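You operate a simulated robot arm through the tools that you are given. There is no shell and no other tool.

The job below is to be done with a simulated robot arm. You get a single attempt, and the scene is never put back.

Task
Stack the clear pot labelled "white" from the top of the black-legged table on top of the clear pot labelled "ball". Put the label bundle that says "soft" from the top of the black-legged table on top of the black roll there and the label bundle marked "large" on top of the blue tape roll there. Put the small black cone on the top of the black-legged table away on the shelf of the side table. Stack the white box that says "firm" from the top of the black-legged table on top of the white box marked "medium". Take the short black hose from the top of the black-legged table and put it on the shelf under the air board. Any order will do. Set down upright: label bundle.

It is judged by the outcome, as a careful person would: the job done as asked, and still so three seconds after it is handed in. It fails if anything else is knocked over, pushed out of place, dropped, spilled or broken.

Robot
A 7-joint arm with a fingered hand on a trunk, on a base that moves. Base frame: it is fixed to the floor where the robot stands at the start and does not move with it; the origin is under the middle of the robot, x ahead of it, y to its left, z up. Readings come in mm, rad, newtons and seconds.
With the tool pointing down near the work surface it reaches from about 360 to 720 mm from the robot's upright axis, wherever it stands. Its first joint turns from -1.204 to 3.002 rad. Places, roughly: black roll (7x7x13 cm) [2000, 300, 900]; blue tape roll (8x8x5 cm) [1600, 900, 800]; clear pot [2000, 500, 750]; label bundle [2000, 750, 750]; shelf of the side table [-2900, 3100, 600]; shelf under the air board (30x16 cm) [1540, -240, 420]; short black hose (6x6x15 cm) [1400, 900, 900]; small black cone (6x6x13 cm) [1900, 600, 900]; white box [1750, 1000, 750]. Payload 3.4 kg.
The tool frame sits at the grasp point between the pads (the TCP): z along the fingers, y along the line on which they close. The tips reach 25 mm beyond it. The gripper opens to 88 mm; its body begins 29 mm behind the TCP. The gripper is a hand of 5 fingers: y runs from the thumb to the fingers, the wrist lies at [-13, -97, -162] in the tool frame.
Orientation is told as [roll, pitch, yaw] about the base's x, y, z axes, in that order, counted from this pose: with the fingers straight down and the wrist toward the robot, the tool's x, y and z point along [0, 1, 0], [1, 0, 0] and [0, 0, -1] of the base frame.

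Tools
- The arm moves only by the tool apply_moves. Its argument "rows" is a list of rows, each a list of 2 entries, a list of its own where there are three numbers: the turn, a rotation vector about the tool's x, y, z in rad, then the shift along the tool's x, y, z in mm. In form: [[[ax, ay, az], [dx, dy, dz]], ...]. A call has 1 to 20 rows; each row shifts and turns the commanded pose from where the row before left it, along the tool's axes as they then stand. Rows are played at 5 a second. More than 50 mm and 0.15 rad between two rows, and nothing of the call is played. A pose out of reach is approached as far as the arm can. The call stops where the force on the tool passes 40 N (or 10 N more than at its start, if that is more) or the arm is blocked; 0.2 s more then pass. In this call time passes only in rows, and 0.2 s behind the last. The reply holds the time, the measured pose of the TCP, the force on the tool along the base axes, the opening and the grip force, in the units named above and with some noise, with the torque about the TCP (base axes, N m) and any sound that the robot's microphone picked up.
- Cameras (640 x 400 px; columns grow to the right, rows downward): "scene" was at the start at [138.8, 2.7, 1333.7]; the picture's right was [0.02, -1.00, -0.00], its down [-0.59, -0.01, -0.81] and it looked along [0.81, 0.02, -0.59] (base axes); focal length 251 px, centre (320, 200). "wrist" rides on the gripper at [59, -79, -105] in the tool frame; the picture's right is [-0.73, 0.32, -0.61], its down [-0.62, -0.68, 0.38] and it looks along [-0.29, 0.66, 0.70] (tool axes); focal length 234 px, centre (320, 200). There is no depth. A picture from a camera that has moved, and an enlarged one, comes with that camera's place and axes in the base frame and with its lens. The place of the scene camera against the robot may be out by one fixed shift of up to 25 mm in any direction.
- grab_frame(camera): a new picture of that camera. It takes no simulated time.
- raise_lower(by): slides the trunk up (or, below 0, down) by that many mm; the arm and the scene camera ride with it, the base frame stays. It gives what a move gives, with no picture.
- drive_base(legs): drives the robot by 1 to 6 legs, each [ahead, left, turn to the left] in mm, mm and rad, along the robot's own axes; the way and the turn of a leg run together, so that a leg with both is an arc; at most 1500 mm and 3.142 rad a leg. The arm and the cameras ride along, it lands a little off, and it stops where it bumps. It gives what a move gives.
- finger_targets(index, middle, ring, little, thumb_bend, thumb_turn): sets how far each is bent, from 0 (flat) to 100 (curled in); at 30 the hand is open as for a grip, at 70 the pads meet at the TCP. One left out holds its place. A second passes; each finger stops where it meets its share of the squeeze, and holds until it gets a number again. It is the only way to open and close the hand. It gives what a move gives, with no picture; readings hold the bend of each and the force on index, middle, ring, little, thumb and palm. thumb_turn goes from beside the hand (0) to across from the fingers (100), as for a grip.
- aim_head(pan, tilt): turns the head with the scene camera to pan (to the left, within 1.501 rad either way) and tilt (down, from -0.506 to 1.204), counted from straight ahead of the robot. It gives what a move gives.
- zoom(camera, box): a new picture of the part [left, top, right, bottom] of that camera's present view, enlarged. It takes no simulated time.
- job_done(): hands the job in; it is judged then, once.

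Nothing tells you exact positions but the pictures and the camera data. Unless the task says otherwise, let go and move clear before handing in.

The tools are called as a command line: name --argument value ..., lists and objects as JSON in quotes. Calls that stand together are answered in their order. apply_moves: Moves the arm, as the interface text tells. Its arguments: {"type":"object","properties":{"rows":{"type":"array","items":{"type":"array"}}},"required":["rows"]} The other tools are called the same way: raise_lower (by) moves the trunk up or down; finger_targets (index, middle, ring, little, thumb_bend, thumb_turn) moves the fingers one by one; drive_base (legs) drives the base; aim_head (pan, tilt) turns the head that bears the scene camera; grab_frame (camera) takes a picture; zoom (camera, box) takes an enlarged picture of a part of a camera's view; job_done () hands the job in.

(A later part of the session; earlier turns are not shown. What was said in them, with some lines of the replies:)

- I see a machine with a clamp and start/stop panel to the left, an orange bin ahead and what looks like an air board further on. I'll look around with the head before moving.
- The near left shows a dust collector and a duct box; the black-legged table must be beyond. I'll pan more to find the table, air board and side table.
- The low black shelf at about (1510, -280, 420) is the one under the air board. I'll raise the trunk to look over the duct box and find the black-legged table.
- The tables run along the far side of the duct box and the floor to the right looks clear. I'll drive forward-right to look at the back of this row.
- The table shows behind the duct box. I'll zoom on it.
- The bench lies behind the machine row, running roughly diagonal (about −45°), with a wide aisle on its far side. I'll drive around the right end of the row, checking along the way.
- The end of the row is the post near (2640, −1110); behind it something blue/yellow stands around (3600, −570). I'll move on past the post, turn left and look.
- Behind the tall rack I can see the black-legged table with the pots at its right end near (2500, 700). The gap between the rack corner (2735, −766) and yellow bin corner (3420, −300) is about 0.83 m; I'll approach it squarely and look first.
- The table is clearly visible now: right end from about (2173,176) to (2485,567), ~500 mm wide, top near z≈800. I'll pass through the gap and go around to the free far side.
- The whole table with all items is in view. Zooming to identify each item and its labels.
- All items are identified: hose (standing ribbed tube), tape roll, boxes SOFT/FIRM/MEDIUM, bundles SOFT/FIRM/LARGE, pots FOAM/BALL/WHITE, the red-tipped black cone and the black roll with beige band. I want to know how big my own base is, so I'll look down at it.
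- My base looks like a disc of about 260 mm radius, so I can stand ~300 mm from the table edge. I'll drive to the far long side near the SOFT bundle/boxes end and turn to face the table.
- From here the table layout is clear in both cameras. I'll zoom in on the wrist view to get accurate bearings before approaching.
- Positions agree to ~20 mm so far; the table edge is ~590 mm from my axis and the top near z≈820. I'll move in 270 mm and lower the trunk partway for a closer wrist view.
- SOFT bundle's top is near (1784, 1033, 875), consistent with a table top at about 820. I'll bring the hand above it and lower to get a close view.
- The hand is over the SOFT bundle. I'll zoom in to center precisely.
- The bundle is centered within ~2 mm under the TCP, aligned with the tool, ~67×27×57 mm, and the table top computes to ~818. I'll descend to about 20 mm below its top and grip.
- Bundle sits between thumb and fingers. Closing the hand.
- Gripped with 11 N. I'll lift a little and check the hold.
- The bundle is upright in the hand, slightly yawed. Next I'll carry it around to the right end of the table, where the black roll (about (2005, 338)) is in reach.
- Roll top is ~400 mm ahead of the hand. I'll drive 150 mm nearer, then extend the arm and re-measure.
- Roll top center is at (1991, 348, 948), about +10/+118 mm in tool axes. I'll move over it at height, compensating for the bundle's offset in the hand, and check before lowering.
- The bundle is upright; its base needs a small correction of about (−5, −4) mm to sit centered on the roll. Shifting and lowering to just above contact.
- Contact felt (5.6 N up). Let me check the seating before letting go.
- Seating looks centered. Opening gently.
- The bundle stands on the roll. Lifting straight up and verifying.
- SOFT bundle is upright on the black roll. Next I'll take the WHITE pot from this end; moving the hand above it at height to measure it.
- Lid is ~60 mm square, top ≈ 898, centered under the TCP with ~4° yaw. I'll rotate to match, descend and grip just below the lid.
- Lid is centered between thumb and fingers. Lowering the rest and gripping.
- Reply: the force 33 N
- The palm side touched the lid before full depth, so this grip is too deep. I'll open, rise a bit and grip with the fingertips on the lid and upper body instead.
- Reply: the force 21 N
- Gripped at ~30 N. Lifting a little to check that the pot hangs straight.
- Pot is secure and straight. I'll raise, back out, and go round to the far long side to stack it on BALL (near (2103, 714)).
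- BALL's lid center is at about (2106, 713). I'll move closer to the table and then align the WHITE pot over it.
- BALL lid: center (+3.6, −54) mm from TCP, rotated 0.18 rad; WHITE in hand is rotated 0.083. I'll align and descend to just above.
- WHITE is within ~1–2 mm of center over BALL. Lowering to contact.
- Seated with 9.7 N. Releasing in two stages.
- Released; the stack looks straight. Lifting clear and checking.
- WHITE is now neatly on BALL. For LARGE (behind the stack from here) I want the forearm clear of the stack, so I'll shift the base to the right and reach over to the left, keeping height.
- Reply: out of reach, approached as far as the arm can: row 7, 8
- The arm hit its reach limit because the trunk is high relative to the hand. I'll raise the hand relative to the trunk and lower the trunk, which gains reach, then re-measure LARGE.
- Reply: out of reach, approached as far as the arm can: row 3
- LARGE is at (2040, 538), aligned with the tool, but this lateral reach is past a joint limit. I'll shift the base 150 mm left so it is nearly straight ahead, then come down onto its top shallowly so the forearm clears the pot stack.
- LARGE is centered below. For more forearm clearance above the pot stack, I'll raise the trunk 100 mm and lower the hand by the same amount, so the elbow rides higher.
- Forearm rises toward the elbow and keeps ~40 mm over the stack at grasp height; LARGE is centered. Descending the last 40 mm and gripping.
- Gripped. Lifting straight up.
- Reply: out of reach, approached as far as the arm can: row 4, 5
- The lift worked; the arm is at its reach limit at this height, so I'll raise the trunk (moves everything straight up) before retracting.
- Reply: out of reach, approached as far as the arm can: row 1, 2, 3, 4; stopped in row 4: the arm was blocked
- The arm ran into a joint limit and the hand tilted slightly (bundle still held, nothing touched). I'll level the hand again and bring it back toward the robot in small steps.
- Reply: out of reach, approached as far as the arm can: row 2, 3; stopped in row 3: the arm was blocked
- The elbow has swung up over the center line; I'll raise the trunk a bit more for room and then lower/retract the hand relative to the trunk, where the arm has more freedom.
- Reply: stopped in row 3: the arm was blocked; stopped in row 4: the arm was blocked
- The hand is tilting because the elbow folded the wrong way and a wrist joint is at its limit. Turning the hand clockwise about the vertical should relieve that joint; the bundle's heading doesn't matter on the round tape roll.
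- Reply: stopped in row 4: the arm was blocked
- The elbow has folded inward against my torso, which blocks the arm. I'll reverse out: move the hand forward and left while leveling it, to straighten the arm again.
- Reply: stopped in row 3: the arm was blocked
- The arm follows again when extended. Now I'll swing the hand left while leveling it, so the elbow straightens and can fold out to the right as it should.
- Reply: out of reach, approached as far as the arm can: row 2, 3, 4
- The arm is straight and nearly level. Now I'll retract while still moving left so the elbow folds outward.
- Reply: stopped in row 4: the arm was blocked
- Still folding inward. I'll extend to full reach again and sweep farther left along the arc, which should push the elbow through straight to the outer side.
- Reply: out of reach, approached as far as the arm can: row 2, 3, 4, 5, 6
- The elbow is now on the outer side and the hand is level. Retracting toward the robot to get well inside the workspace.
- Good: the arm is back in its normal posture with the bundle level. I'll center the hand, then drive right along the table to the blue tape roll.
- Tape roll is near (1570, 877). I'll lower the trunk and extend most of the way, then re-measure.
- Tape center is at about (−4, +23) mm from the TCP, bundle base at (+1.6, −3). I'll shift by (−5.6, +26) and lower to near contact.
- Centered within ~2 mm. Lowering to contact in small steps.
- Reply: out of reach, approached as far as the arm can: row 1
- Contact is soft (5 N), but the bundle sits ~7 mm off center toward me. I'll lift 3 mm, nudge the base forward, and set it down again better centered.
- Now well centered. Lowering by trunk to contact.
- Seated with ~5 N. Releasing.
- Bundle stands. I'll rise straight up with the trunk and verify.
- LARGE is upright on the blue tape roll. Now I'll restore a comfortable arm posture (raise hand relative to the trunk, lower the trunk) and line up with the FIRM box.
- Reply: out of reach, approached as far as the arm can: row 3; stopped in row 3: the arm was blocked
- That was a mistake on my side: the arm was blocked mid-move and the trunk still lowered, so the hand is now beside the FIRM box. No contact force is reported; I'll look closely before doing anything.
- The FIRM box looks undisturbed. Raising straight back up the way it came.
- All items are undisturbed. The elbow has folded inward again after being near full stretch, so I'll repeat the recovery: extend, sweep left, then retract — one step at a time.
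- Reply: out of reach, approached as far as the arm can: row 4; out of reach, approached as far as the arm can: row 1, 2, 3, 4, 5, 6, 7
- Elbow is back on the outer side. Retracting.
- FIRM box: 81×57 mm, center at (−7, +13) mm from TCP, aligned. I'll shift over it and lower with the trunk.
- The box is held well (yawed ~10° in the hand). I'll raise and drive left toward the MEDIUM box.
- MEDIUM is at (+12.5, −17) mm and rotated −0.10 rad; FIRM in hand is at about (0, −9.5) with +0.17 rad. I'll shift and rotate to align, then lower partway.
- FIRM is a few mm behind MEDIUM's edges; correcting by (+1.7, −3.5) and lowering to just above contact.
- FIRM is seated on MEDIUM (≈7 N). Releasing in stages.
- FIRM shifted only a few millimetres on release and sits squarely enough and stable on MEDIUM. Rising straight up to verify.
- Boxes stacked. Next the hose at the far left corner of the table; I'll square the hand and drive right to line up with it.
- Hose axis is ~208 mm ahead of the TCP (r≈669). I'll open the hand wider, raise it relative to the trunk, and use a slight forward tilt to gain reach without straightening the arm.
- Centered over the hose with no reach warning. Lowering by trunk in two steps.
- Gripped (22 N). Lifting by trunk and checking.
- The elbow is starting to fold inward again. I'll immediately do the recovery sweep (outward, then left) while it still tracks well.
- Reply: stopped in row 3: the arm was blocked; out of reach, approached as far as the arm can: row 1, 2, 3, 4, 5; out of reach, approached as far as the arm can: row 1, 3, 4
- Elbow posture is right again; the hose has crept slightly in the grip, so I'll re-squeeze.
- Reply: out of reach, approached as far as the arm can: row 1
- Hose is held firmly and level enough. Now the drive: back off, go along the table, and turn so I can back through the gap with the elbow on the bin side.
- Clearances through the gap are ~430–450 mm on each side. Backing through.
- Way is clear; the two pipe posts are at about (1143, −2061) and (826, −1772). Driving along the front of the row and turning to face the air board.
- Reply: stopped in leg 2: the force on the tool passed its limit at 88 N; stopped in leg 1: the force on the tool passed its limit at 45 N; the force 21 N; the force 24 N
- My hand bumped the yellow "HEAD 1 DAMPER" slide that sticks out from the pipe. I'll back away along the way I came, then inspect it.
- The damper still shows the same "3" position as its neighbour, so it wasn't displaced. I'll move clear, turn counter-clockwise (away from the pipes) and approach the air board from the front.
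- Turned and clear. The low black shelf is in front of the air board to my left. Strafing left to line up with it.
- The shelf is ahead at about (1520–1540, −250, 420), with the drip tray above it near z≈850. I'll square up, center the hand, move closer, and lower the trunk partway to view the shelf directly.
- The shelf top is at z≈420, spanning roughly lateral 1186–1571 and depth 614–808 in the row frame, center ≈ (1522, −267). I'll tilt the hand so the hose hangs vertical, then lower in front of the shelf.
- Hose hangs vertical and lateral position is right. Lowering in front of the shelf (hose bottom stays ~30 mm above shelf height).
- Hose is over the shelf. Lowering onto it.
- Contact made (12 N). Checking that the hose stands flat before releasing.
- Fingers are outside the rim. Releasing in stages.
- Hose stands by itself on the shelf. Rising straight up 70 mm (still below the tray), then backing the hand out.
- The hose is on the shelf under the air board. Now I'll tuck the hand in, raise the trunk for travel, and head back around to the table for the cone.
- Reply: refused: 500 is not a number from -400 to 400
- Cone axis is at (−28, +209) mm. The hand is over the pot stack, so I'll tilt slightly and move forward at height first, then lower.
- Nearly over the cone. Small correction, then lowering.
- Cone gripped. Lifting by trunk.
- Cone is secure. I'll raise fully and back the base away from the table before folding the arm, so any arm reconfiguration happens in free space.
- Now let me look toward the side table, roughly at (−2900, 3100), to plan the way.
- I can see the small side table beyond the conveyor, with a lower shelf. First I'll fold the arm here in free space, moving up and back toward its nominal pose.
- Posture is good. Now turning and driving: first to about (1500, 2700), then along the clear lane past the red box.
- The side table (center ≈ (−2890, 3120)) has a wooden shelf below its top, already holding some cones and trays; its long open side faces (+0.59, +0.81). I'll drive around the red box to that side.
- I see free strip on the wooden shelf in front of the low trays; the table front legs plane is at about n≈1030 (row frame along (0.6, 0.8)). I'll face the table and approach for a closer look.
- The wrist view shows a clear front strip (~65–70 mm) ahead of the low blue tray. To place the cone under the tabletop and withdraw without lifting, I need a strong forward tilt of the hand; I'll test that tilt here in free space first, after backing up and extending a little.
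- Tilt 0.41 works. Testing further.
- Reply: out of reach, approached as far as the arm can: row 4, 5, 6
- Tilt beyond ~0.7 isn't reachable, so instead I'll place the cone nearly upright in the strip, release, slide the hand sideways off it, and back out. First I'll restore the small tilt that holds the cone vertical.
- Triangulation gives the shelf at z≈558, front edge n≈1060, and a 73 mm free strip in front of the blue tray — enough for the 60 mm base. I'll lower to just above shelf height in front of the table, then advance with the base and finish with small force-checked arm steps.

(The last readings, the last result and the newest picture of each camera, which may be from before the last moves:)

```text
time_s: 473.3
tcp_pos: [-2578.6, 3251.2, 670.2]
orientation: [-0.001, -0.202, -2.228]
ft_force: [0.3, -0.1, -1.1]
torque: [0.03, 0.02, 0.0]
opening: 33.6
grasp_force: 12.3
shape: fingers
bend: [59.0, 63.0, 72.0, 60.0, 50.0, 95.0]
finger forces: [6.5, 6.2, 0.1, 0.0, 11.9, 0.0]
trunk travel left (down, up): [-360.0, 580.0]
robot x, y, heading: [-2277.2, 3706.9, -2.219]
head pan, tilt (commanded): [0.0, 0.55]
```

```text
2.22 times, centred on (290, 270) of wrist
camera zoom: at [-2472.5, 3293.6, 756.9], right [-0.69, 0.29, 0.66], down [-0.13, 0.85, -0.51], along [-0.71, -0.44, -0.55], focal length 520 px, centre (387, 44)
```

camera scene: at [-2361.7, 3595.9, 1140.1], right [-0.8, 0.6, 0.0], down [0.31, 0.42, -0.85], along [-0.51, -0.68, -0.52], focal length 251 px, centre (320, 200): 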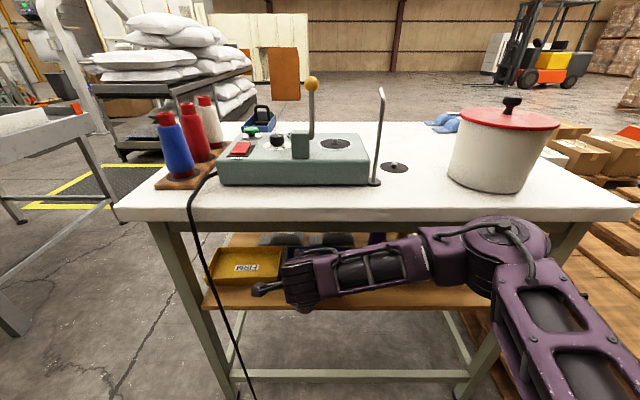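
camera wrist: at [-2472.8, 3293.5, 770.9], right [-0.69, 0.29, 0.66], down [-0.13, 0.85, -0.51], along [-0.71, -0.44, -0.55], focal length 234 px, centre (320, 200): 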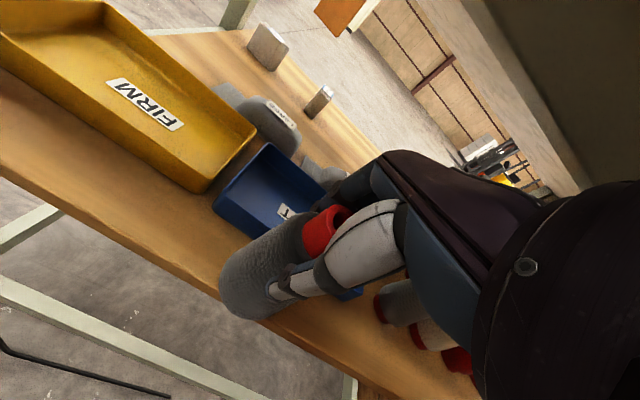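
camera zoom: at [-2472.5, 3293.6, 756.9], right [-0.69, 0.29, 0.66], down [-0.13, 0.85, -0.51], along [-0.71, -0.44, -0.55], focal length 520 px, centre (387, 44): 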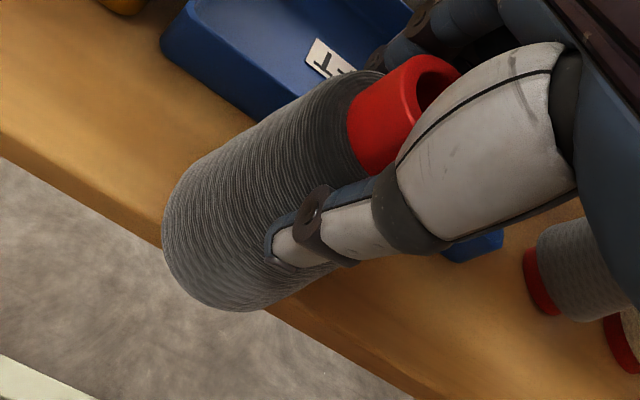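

apply_moves --rows '[[[0, 0, 0], [0, 10, 2]]]'

apply_moves --rows '[[[0, 0, 0], [0, 10, 2]]]'

zoom --camera "scene" --box '[220, 190, 400, 320]'

zoom --camera "wrist" --box '[180, 180, 400, 360]'

```text
time_s: 473.7
tcp_pos: [-2585.4, 3242.1, 670.5]
orientation: [0.001, -0.202, -2.227]
ft_force: [-0.3, 0.2, -1.2]
torque: [0.0, 0.0, 0.02]
opening: 33.5
grasp_force: 12.5
shape: fingers
bend: [59.0, 63.0, 72.0, 60.0, 50.0, 95.0]
finger forces: [6.6, 6.0, 0.1, 0.1, 11.9, 0.0]
trunk travel left (down, up): [-360.0, 580.0]
robot x, y, heading: [-2278.4, 3703.8, -2.214]
head pan, tilt (commanded): [0.0, 0.55]
```

```text
time_s: 474.1
tcp_pos: [-2590.8, 3232.5, 670.0]
orientation: [0.0, -0.201, -2.227]
ft_force: [0.2, 0.3, -1.6]
torque: [-0.02, 0.03, 0.03]
opening: 33.5
grasp_force: 12.0
shape: fingers
bend: [59.0, 63.0, 72.0, 60.0, 50.0, 95.0]
finger forces: [6.5, 6.2, 0.1, 0.0, 11.9, 0.1]
trunk travel left (down, up): [-360.0, 580.0]
robot x, y, heading: [-2278.3, 3708.4, -2.212]
head pan, tilt (commanded): [0.0, 0.55]
```

```text
3.08 times, centred on (310, 255) of scene
camera zoom: at [-2361.6, 3595.9, 1126.0], right [-0.8, 0.6, 0.0], down [0.31, 0.42, -0.85], along [-0.51, -0.68, -0.52], focal length 772 px, centre (351, 31)
```

zoom: 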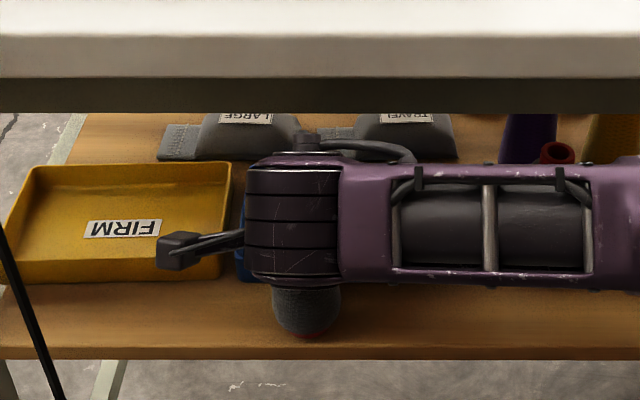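

```text
2.22 times, centred on (290, 270) of wrist
camera zoom: at [-2484.8, 3277.3, 757.0], right [-0.69, 0.29, 0.66], down [-0.13, 0.85, -0.51], along [-0.71, -0.44, -0.55], focal length 520 px, centre (387, 44)
```

zoom: 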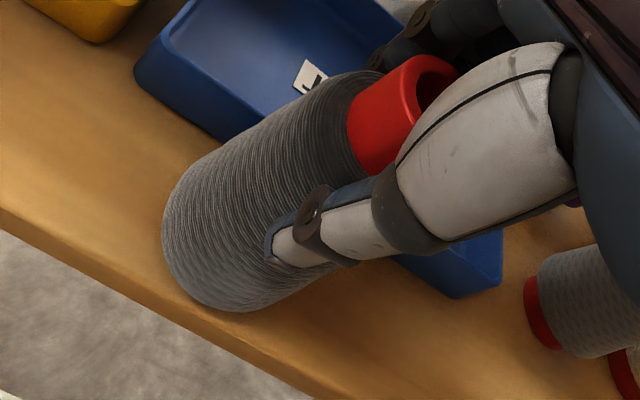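

Cone base is now over the strip. Six millimetres further in, then lower to contact.

apply_moves --rows '[[[0, 0, 0], [0, 6, 1]]]'

raise_lower --by -3

raise_lower --by -2

```text
time_s: 474.5
tcp_pos: [-2594.1, 3228.9, 669.9]
orientation: [0.001, -0.201, -2.227]
ft_force: [-0.1, 1.2, -0.7]
torque: [0.0, -0.08, 0.03]
opening: 33.7
grasp_force: 12.2
shape: fingers
bend: [59.0, 63.0, 72.0, 60.0, 50.0, 95.0]
finger forces: [6.5, 6.1, 0.0, 0.0, 12.0, 0.1]
trunk travel left (down, up): [-360.0, 580.0]
robot x, y, heading: [-2278.2, 3706.8, -2.215]
head pan, tilt (commanded): [0.0, 0.55]
```

```text
time_s: 475.1
tcp_pos: [-2594.7, 3229.1, 667.4]
orientation: [0.0, -0.201, -2.228]
ft_force: [-0.1, 0.3, -1.0]
torque: [-0.03, -0.01, -0.03]
opening: 33.4
grasp_force: 12.2
shape: fingers
bend: [59.0, 63.0, 72.0, 60.0, 50.0, 95.0]
finger forces: [6.4, 6.1, 0.0, 0.1, 11.9, 0.0]
trunk travel left (down, up): [-357.0, 583.0]
robot x, y, heading: [-2277.5, 3707.5, -2.216]
head pan, tilt (commanded): [0.0, 0.55]
```

```text
time_s: 475.6
tcp_pos: [-2593.9, 3228.7, 664.7]
orientation: [0.0, -0.202, -2.227]
ft_force: [-0.4, 0.0, -1.6]
torque: [-0.01, 0.0, -0.01]
opening: 33.7
grasp_force: 11.8
shape: fingers
bend: [59.0, 63.0, 72.0, 60.0, 50.0, 95.0]
finger forces: [6.5, 6.0, 0.0, 0.0, 11.9, 0.0]
trunk travel left (down, up): [-355.0, 585.0]
robot x, y, heading: [-2279.2, 3708.8, -2.219]
head pan, tilt (commanded): [0.0, 0.55]
```

raise_lower --by -2

raise_lower --by -2

raise_lower --by -2

```text
time_s: 476.1
tcp_pos: [-2594.6, 3229.7, 664.6]
orientation: [0.002, -0.201, -2.229]
ft_force: [0.2, -0.5, 4.7]
torque: [0.07, -0.04, 0.01]
opening: 33.6
grasp_force: 13.3
shape: fingers
bend: [59.0, 63.0, 72.0, 60.0, 51.0, 95.0]
finger forces: [7.0, 7.1, 0.0, 0.0, 12.3, 0.0]
trunk travel left (down, up): [-353.0, 587.0]
robot x, y, heading: [-2279.9, 3704.9, -2.213]
head pan, tilt (commanded): [0.0, 0.55]
```

```text
time_s: 476.6
tcp_pos: [-2594.5, 3231.6, 664.9]
orientation: [0.002, -0.205, -2.23]
ft_force: [-2.1, -0.4, 13.3]
torque: [-0.01, -0.05, -0.02]
opening: 33.3
grasp_force: 14.3
shape: fingers
bend: [59.0, 63.0, 72.0, 60.0, 51.0, 95.0]
finger forces: [8.1, 8.2, 0.0, 0.1, 12.5, 0.1]
trunk travel left (down, up): [-351.0, 589.0]
robot x, y, heading: [-2276.8, 3708.4, -2.214]
head pan, tilt (commanded): [0.0, 0.55]
```

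```text
time_s: 477.1
tcp_pos: [-2593.9, 3230.9, 662.9]
orientation: [0.0, -0.206, -2.228]
ft_force: [-3.6, -1.4, 21.7]
torque: [0.03, -0.03, 0.02]
opening: 33.5
grasp_force: 15.3
shape: fingers
bend: [58.0, 62.0, 72.0, 60.0, 52.0, 95.0]
finger forces: [8.6, 9.6, 0.0, 0.0, 12.4, 0.0]
trunk travel left (down, up): [-349.0, 591.0]
robot x, y, heading: [-2273.5, 3706.5, -2.212]
head pan, tilt (commanded): [0.0, 0.55]
```

Contact at TCP 664.6 (shelf at ≈558, as computed). Easing off the pressure and checking before release.

raise_lower --by 3.5

zoom --camera "scene" --box '[220, 190, 400, 320]'

zoom --camera "wrist" --box '[160, 160, 400, 360]'

```text
time_s: 477.7
tcp_pos: [-2593.4, 3230.4, 662.7]
orientation: [0.0, -0.202, -2.227]
ft_force: [-2.5, -2.0, 13.6]
torque: [-0.03, 0.0, 0.02]
opening: 33.6
grasp_force: 13.9
shape: fingers
bend: [58.0, 62.0, 72.0, 60.0, 52.0, 95.0]
finger forces: [8.1, 8.4, 0.1, 0.1, 11.8, 0.0]
trunk travel left (down, up): [-353.0, 587.0]
robot x, y, heading: [-2278.0, 3707.4, -2.211]
head pan, tilt (commanded): [0.0, 0.55]
```

```text
3.08 times, centred on (310, 255) of scene
camera zoom: at [-2360.7, 3597.6, 1118.8], right [-0.8, 0.6, 0.0], down [0.31, 0.42, -0.85], along [-0.51, -0.68, -0.52], focal length 772 px, centre (351, 31)
```

zoom: 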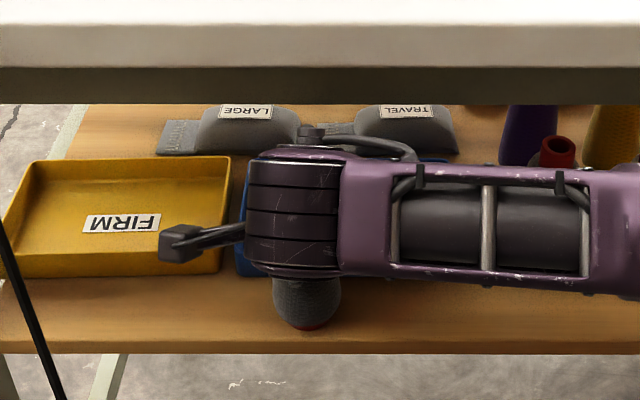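

```text
2.00 times, centred on (280, 260) of wrist
camera zoom: at [-2487.7, 3273.9, 750.0], right [-0.69, 0.29, 0.66], down [-0.13, 0.85, -0.51], along [-0.71, -0.44, -0.55], focal length 468 px, centre (400, 80)
```

zoom: 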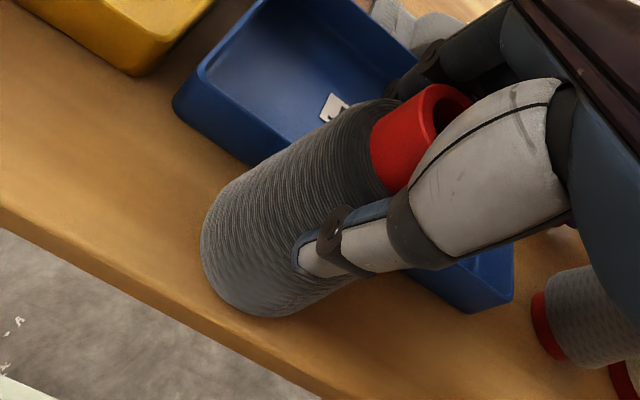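

finger_targets --index 50 --middle 54 --ring 54 --little 54 --thumb_bend 43

zoom --camera "wrist" --box '[160, 160, 400, 360]'

```text
time_s: 478.7
tcp_pos: [-2594.2, 3228.4, 661.2]
orientation: [0.0, -0.202, -2.228]
ft_force: [-0.6, -0.8, 0.1]
torque: [-0.03, 0.0, 0.02]
opening: 49.1
grasp_force: 0.1
shape: fingers
bend: [50.0, 54.0, 54.0, 54.0, 43.0, 97.0]
finger forces: [0.0, 0.0, 0.1, 0.1, 0.0, 0.0]
trunk travel left (down, up): [-353.0, 587.0]
robot x, y, heading: [-2279.9, 3704.8, -2.212]
head pan, tilt (commanded): [0.0, 0.55]
```

```text
2.00 times, centred on (280, 260) of wrist
camera zoom: at [-2488.2, 3272.9, 749.6], right [-0.69, 0.29, 0.66], down [-0.13, 0.85, -0.51], along [-0.71, -0.44, -0.55], focal length 468 px, centre (400, 80)
```

zoom: 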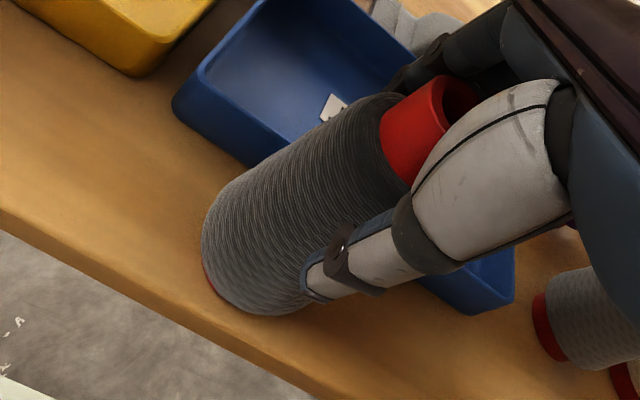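

The cone stands free. Opening wider, rising 5 mm, then sliding the hand sideways to the right.

finger_targets --index 22 --middle 22 --ring 22 --little 22 --thumb_bend 22

raise_lower --by 6

grab_frame --camera "wrist"

zoom --camera "scene" --box '[220, 190, 400, 320]'

```text
time_s: 479.7
tcp_pos: [-2595.0, 3229.1, 661.7]
orientation: [-0.001, -0.199, -2.227]
ft_force: [0.7, 0.2, 0.2]
torque: [-0.01, 0.01, 0.0]
opening: 99.8
grasp_force: 0.0
shape: fingers
bend: [22.0, 22.0, 22.0, 22.0, 22.0, 97.0]
finger forces: [0.1, 0.0, 0.0, 0.1, 0.1, 0.0]
trunk travel left (down, up): [-353.0, 587.0]
robot x, y, heading: [-2276.6, 3709.7, -2.218]
head pan, tilt (commanded): [0.0, 0.55]
```

```text
time_s: 480.2
tcp_pos: [-2594.6, 3231.0, 668.1]
orientation: [0.0, -0.201, -2.227]
ft_force: [-0.4, -0.5, -0.2]
torque: [-0.01, 0.0, -0.05]
opening: 99.5
grasp_force: 0.1
shape: fingers
bend: [22.0, 22.0, 22.0, 22.0, 22.0, 97.0]
finger forces: [0.0, 0.0, 0.0, 0.0, 0.0, 0.0]
trunk travel left (down, up): [-359.0, 581.0]
robot x, y, heading: [-2276.9, 3706.5, -2.213]
head pan, tilt (commanded): [0.0, 0.55]
```

```text
taken
camera wrist: at [-2488.3, 3272.8, 755.6], right [-0.69, 0.29, 0.66], down [-0.13, 0.85, -0.51], along [-0.71, -0.44, -0.55], focal length 234 px, centre (320, 200)
```

wrist: 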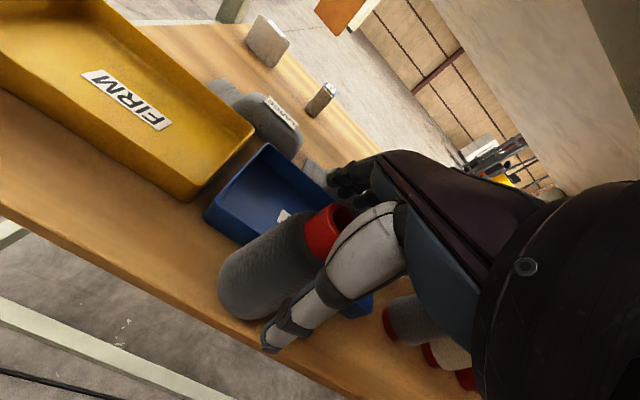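

```text
3.08 times, centred on (310, 255) of scene
camera zoom: at [-2361.6, 3596.1, 1124.6], right [-0.8, 0.6, 0.0], down [0.31, 0.42, -0.85], along [-0.51, -0.68, -0.52], focal length 772 px, centre (351, 31)
```

zoom: 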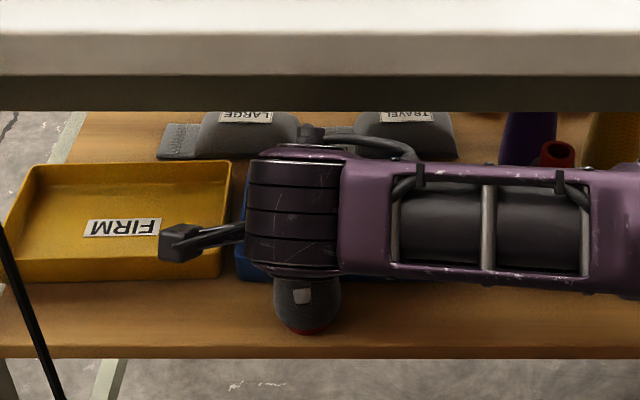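

apply_moves --rows '[[[0, 0, 0], [-12, 0, 0]], [[0, 0, 0], [-12, 0, 0]]]'

zoom --camera "wrist" --box '[160, 160, 400, 360]'

```text
time_s: 480.8
tcp_pos: [-2614.3, 3245.8, 668.8]
orientation: [0.0, -0.201, -2.227]
ft_force: [-0.6, 1.0, 0.3]
torque: [0.01, 0.01, 0.02]
opening: 99.7
grasp_force: 0.0
shape: fingers
bend: [22.0, 22.0, 22.0, 22.0, 22.0, 97.0]
finger forces: [0.0, 0.1, 0.0, 0.0, 0.0, 0.0]
trunk travel left (down, up): [-359.0, 581.0]
robot x, y, heading: [-2278.3, 3704.6, -2.219]
head pan, tilt (commanded): [0.0, 0.55]
```

```text
2.00 times, centred on (280, 260) of wrist
camera zoom: at [-2507.8, 3287.9, 755.2], right [-0.69, 0.29, 0.66], down [-0.13, 0.85, -0.51], along [-0.71, -0.44, -0.55], focal length 468 px, centre (400, 80)
```

zoom: 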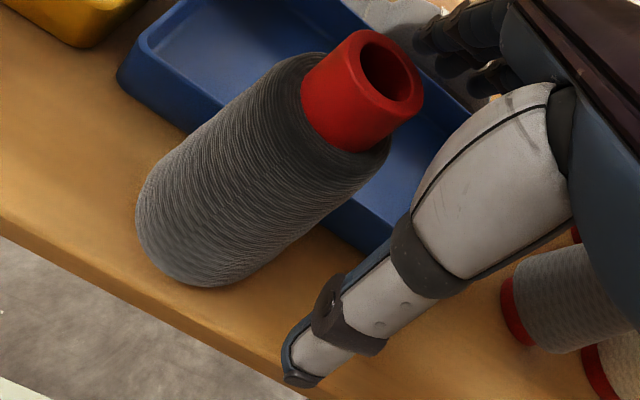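

apply_moves --rows '[[[0, 0, 0], [-12, 0, 0]], [[0, 0, 0], [-12, 0, 0]], [[0, 0, 0], [-12, 0, 0]], [[0, 0, 0], [-6, 0, 0]]]'

grab_frame --camera "wrist"

zoom --camera "scene" --box '[220, 190, 400, 320]'

```text
time_s: 481.8
tcp_pos: [-2648.2, 3270.3, 667.8]
orientation: [0.0, -0.202, -2.228]
ft_force: [0.4, -0.5, -0.2]
torque: [0.02, 0.0, 0.0]
opening: 99.8
grasp_force: 0.0
shape: fingers
bend: [22.0, 22.0, 22.0, 22.0, 22.0, 97.0]
finger forces: [0.1, 0.0, 0.0, 0.0, 0.0, 0.0]
trunk travel left (down, up): [-359.0, 581.0]
robot x, y, heading: [-2280.8, 3707.5, -2.22]
head pan, tilt (commanded): [0.0, 0.55]
```

```text
taken
camera wrist: at [-2541.6, 3313.5, 754.9], right [-0.69, 0.29, 0.66], down [-0.13, 0.85, -0.51], along [-0.71, -0.44, -0.55], focal length 234 px, centre (320, 200)
```

wrist: 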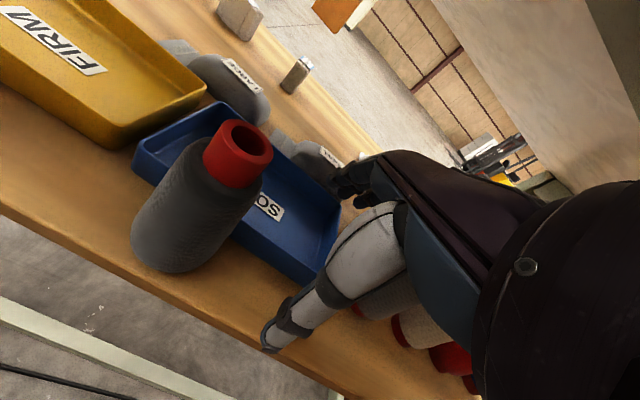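

```text
3.08 times, centred on (310, 255) of scene
camera zoom: at [-2361.5, 3596.2, 1124.6], right [-0.8, 0.6, 0.0], down [0.31, 0.42, -0.85], along [-0.51, -0.68, -0.52], focal length 772 px, centre (351, 31)
```

zoom: 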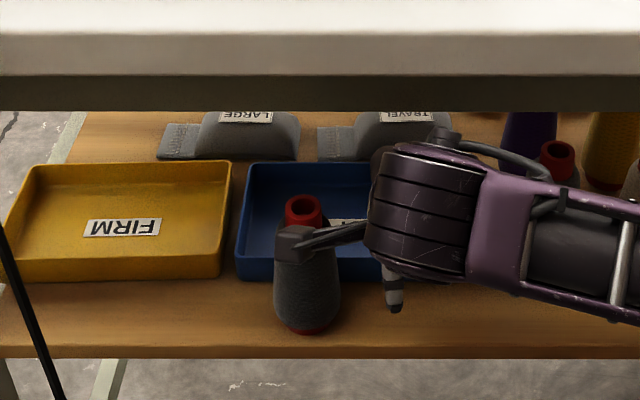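

The cone stands in front of the blue tray. Backing the hand straight out (slightly to the right for extra clearance).

apply_moves --rows '[[[0, 0, 0], [-5, -15, -3]], [[0, 0, 0], [-5, -20, -4]], [[0, 0, 0], [0, -25, -5]], [[0, 0, 0], [0, -25, -5]]]'

grab_frame --camera "scene"

grab_frame --camera "wrist"

```text
time_s: 482.8
tcp_pos: [-2603.2, 3345.7, 666.8]
orientation: [0.0, -0.2, -2.229]
ft_force: [0.1, -0.7, -1.2]
torque: [-0.04, -0.02, 0.0]
opening: 99.7
grasp_force: 0.0
shape: fingers
bend: [22.0, 22.0, 22.0, 22.0, 22.0, 97.0]
finger forces: [0.1, 0.1, 0.0, 0.0, 0.0, 0.0]
trunk travel left (down, up): [-359.0, 581.0]
robot x, y, heading: [-2279.4, 3706.3, -2.218]
head pan, tilt (commanded): [0.0, 0.55]
```

```text
taken
camera scene: at [-2361.1, 3596.2, 1124.6], right [-0.8, 0.6, 0.0], down [0.31, 0.42, -0.85], along [-0.51, -0.68, -0.52], focal length 251 px, centre (320, 200)
```

scene: 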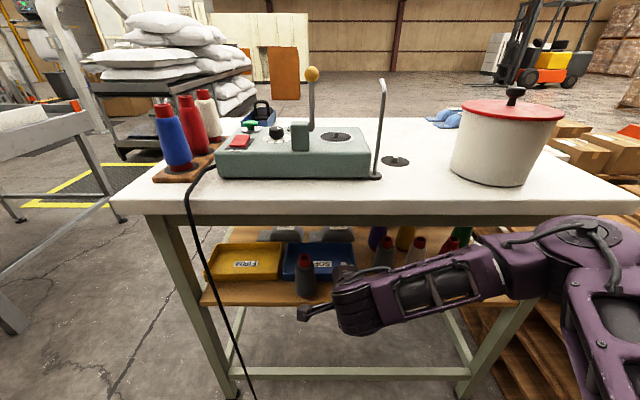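

```text
taken
camera wrist: at [-2496.7, 3388.4, 755.0], right [-0.69, 0.29, 0.66], down [-0.13, 0.85, -0.51], along [-0.71, -0.44, -0.55], focal length 234 px, centre (320, 200)
```

wrist: 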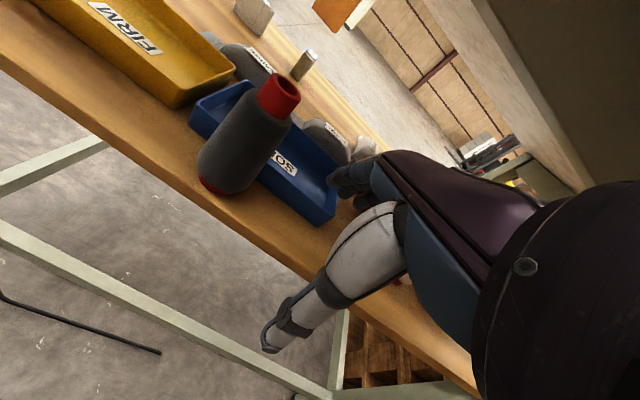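

Cone is on the shelf. Backing the base away and taking a confirming look.

drive_base --legs '[[-350, 0, 0]]'

grab_frame --camera "scene"

zoom --camera "scene" --box '[220, 140, 440, 280]'

```text
time_s: 485.1
tcp_pos: [-2389.7, 3629.2, 668.0]
orientation: [-0.001, -0.199, -2.23]
ft_force: [-0.2, -0.1, 0.1]
torque: [0.0, -0.01, 0.02]
opening: 99.9
grasp_force: 0.0
shape: fingers
bend: [22.0, 22.0, 22.0, 22.0, 22.0, 97.0]
finger forces: [0.0, 0.1, 0.0, 0.0, 0.0, 0.1]
trunk travel left (down, up): [-359.0, 581.0]
robot x, y, heading: [-2065.7, 3990.6, -2.219]
head pan, tilt (commanded): [0.0, 0.55]
```

```text
taken
camera scene: at [-2147.3, 3880.4, 1124.7], right [-0.8, 0.6, 0.0], down [0.31, 0.42, -0.85], along [-0.51, -0.68, -0.52], focal length 251 px, centre (320, 200)
```

scene: 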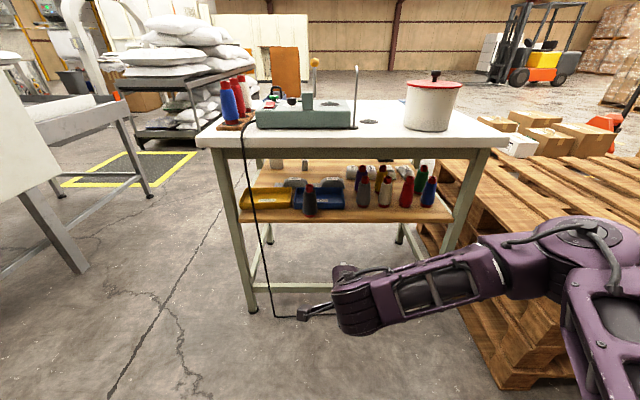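

```text
2.86 times, centred on (330, 210) of scene
camera zoom: at [-2147.3, 3880.4, 1124.7], right [-0.8, 0.6, 0.0], down [0.31, 0.42, -0.85], along [-0.51, -0.68, -0.52], focal length 717 px, centre (291, 171)
```

zoom: 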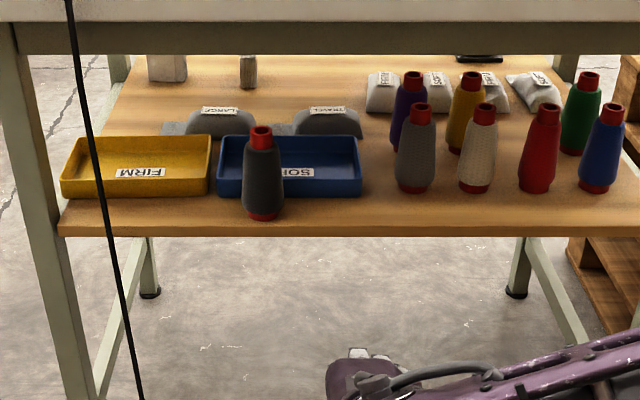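

The cone stands on the side table's shelf. Both pot and box stacks and both bundles were in place when I last viewed the table, and the hose was upright on its shelf when I left the air board. After my hand bumped the HEAD 1 damper, the panel still read 100% for every damper. My hand is empty and clear, so I'm handing in the job.

job_done

```text
The job is handed in.
```

I placed everything you asked for and handed the job in, but the hand hit one of the dampers on the way. I haven't been told how the job was judged.

- **Pots:** the "white" pot is on top of the "ball" pot.
- **Label bundles:** "soft" is upright on the black roll and "large" is upright on the blue tape roll.
- **Boxes:** the "firm" box is on the "medium" box. It slid a few millimetres off centre when I let go, but it looked stable.
- **Hose:** it is standing upright on the shelf under the air board.
- **Cone:** it is standing at the front of the side table's shelf, in front of the blue "soft" tray.

**What I bumped:** while I was driving with the hose, the hand hit the yellow HEAD 1 damper slide hard, peaking at 88 N. I backed off and looked. The slide still showed its "3" mark at the collar, and the panel read 100% for all five dampers, so I don't think it moved. I had no earlier close-up to compare it with.

**Close call with the "firm" box:** before I picked it up, the open hand came down beside it by mistake. No contact force showed, and the box looked undisturbed.

I last saw the whole tabletop just before picking up the cone, and saw most of it again as I left. I did not go back for a final look before handing in.
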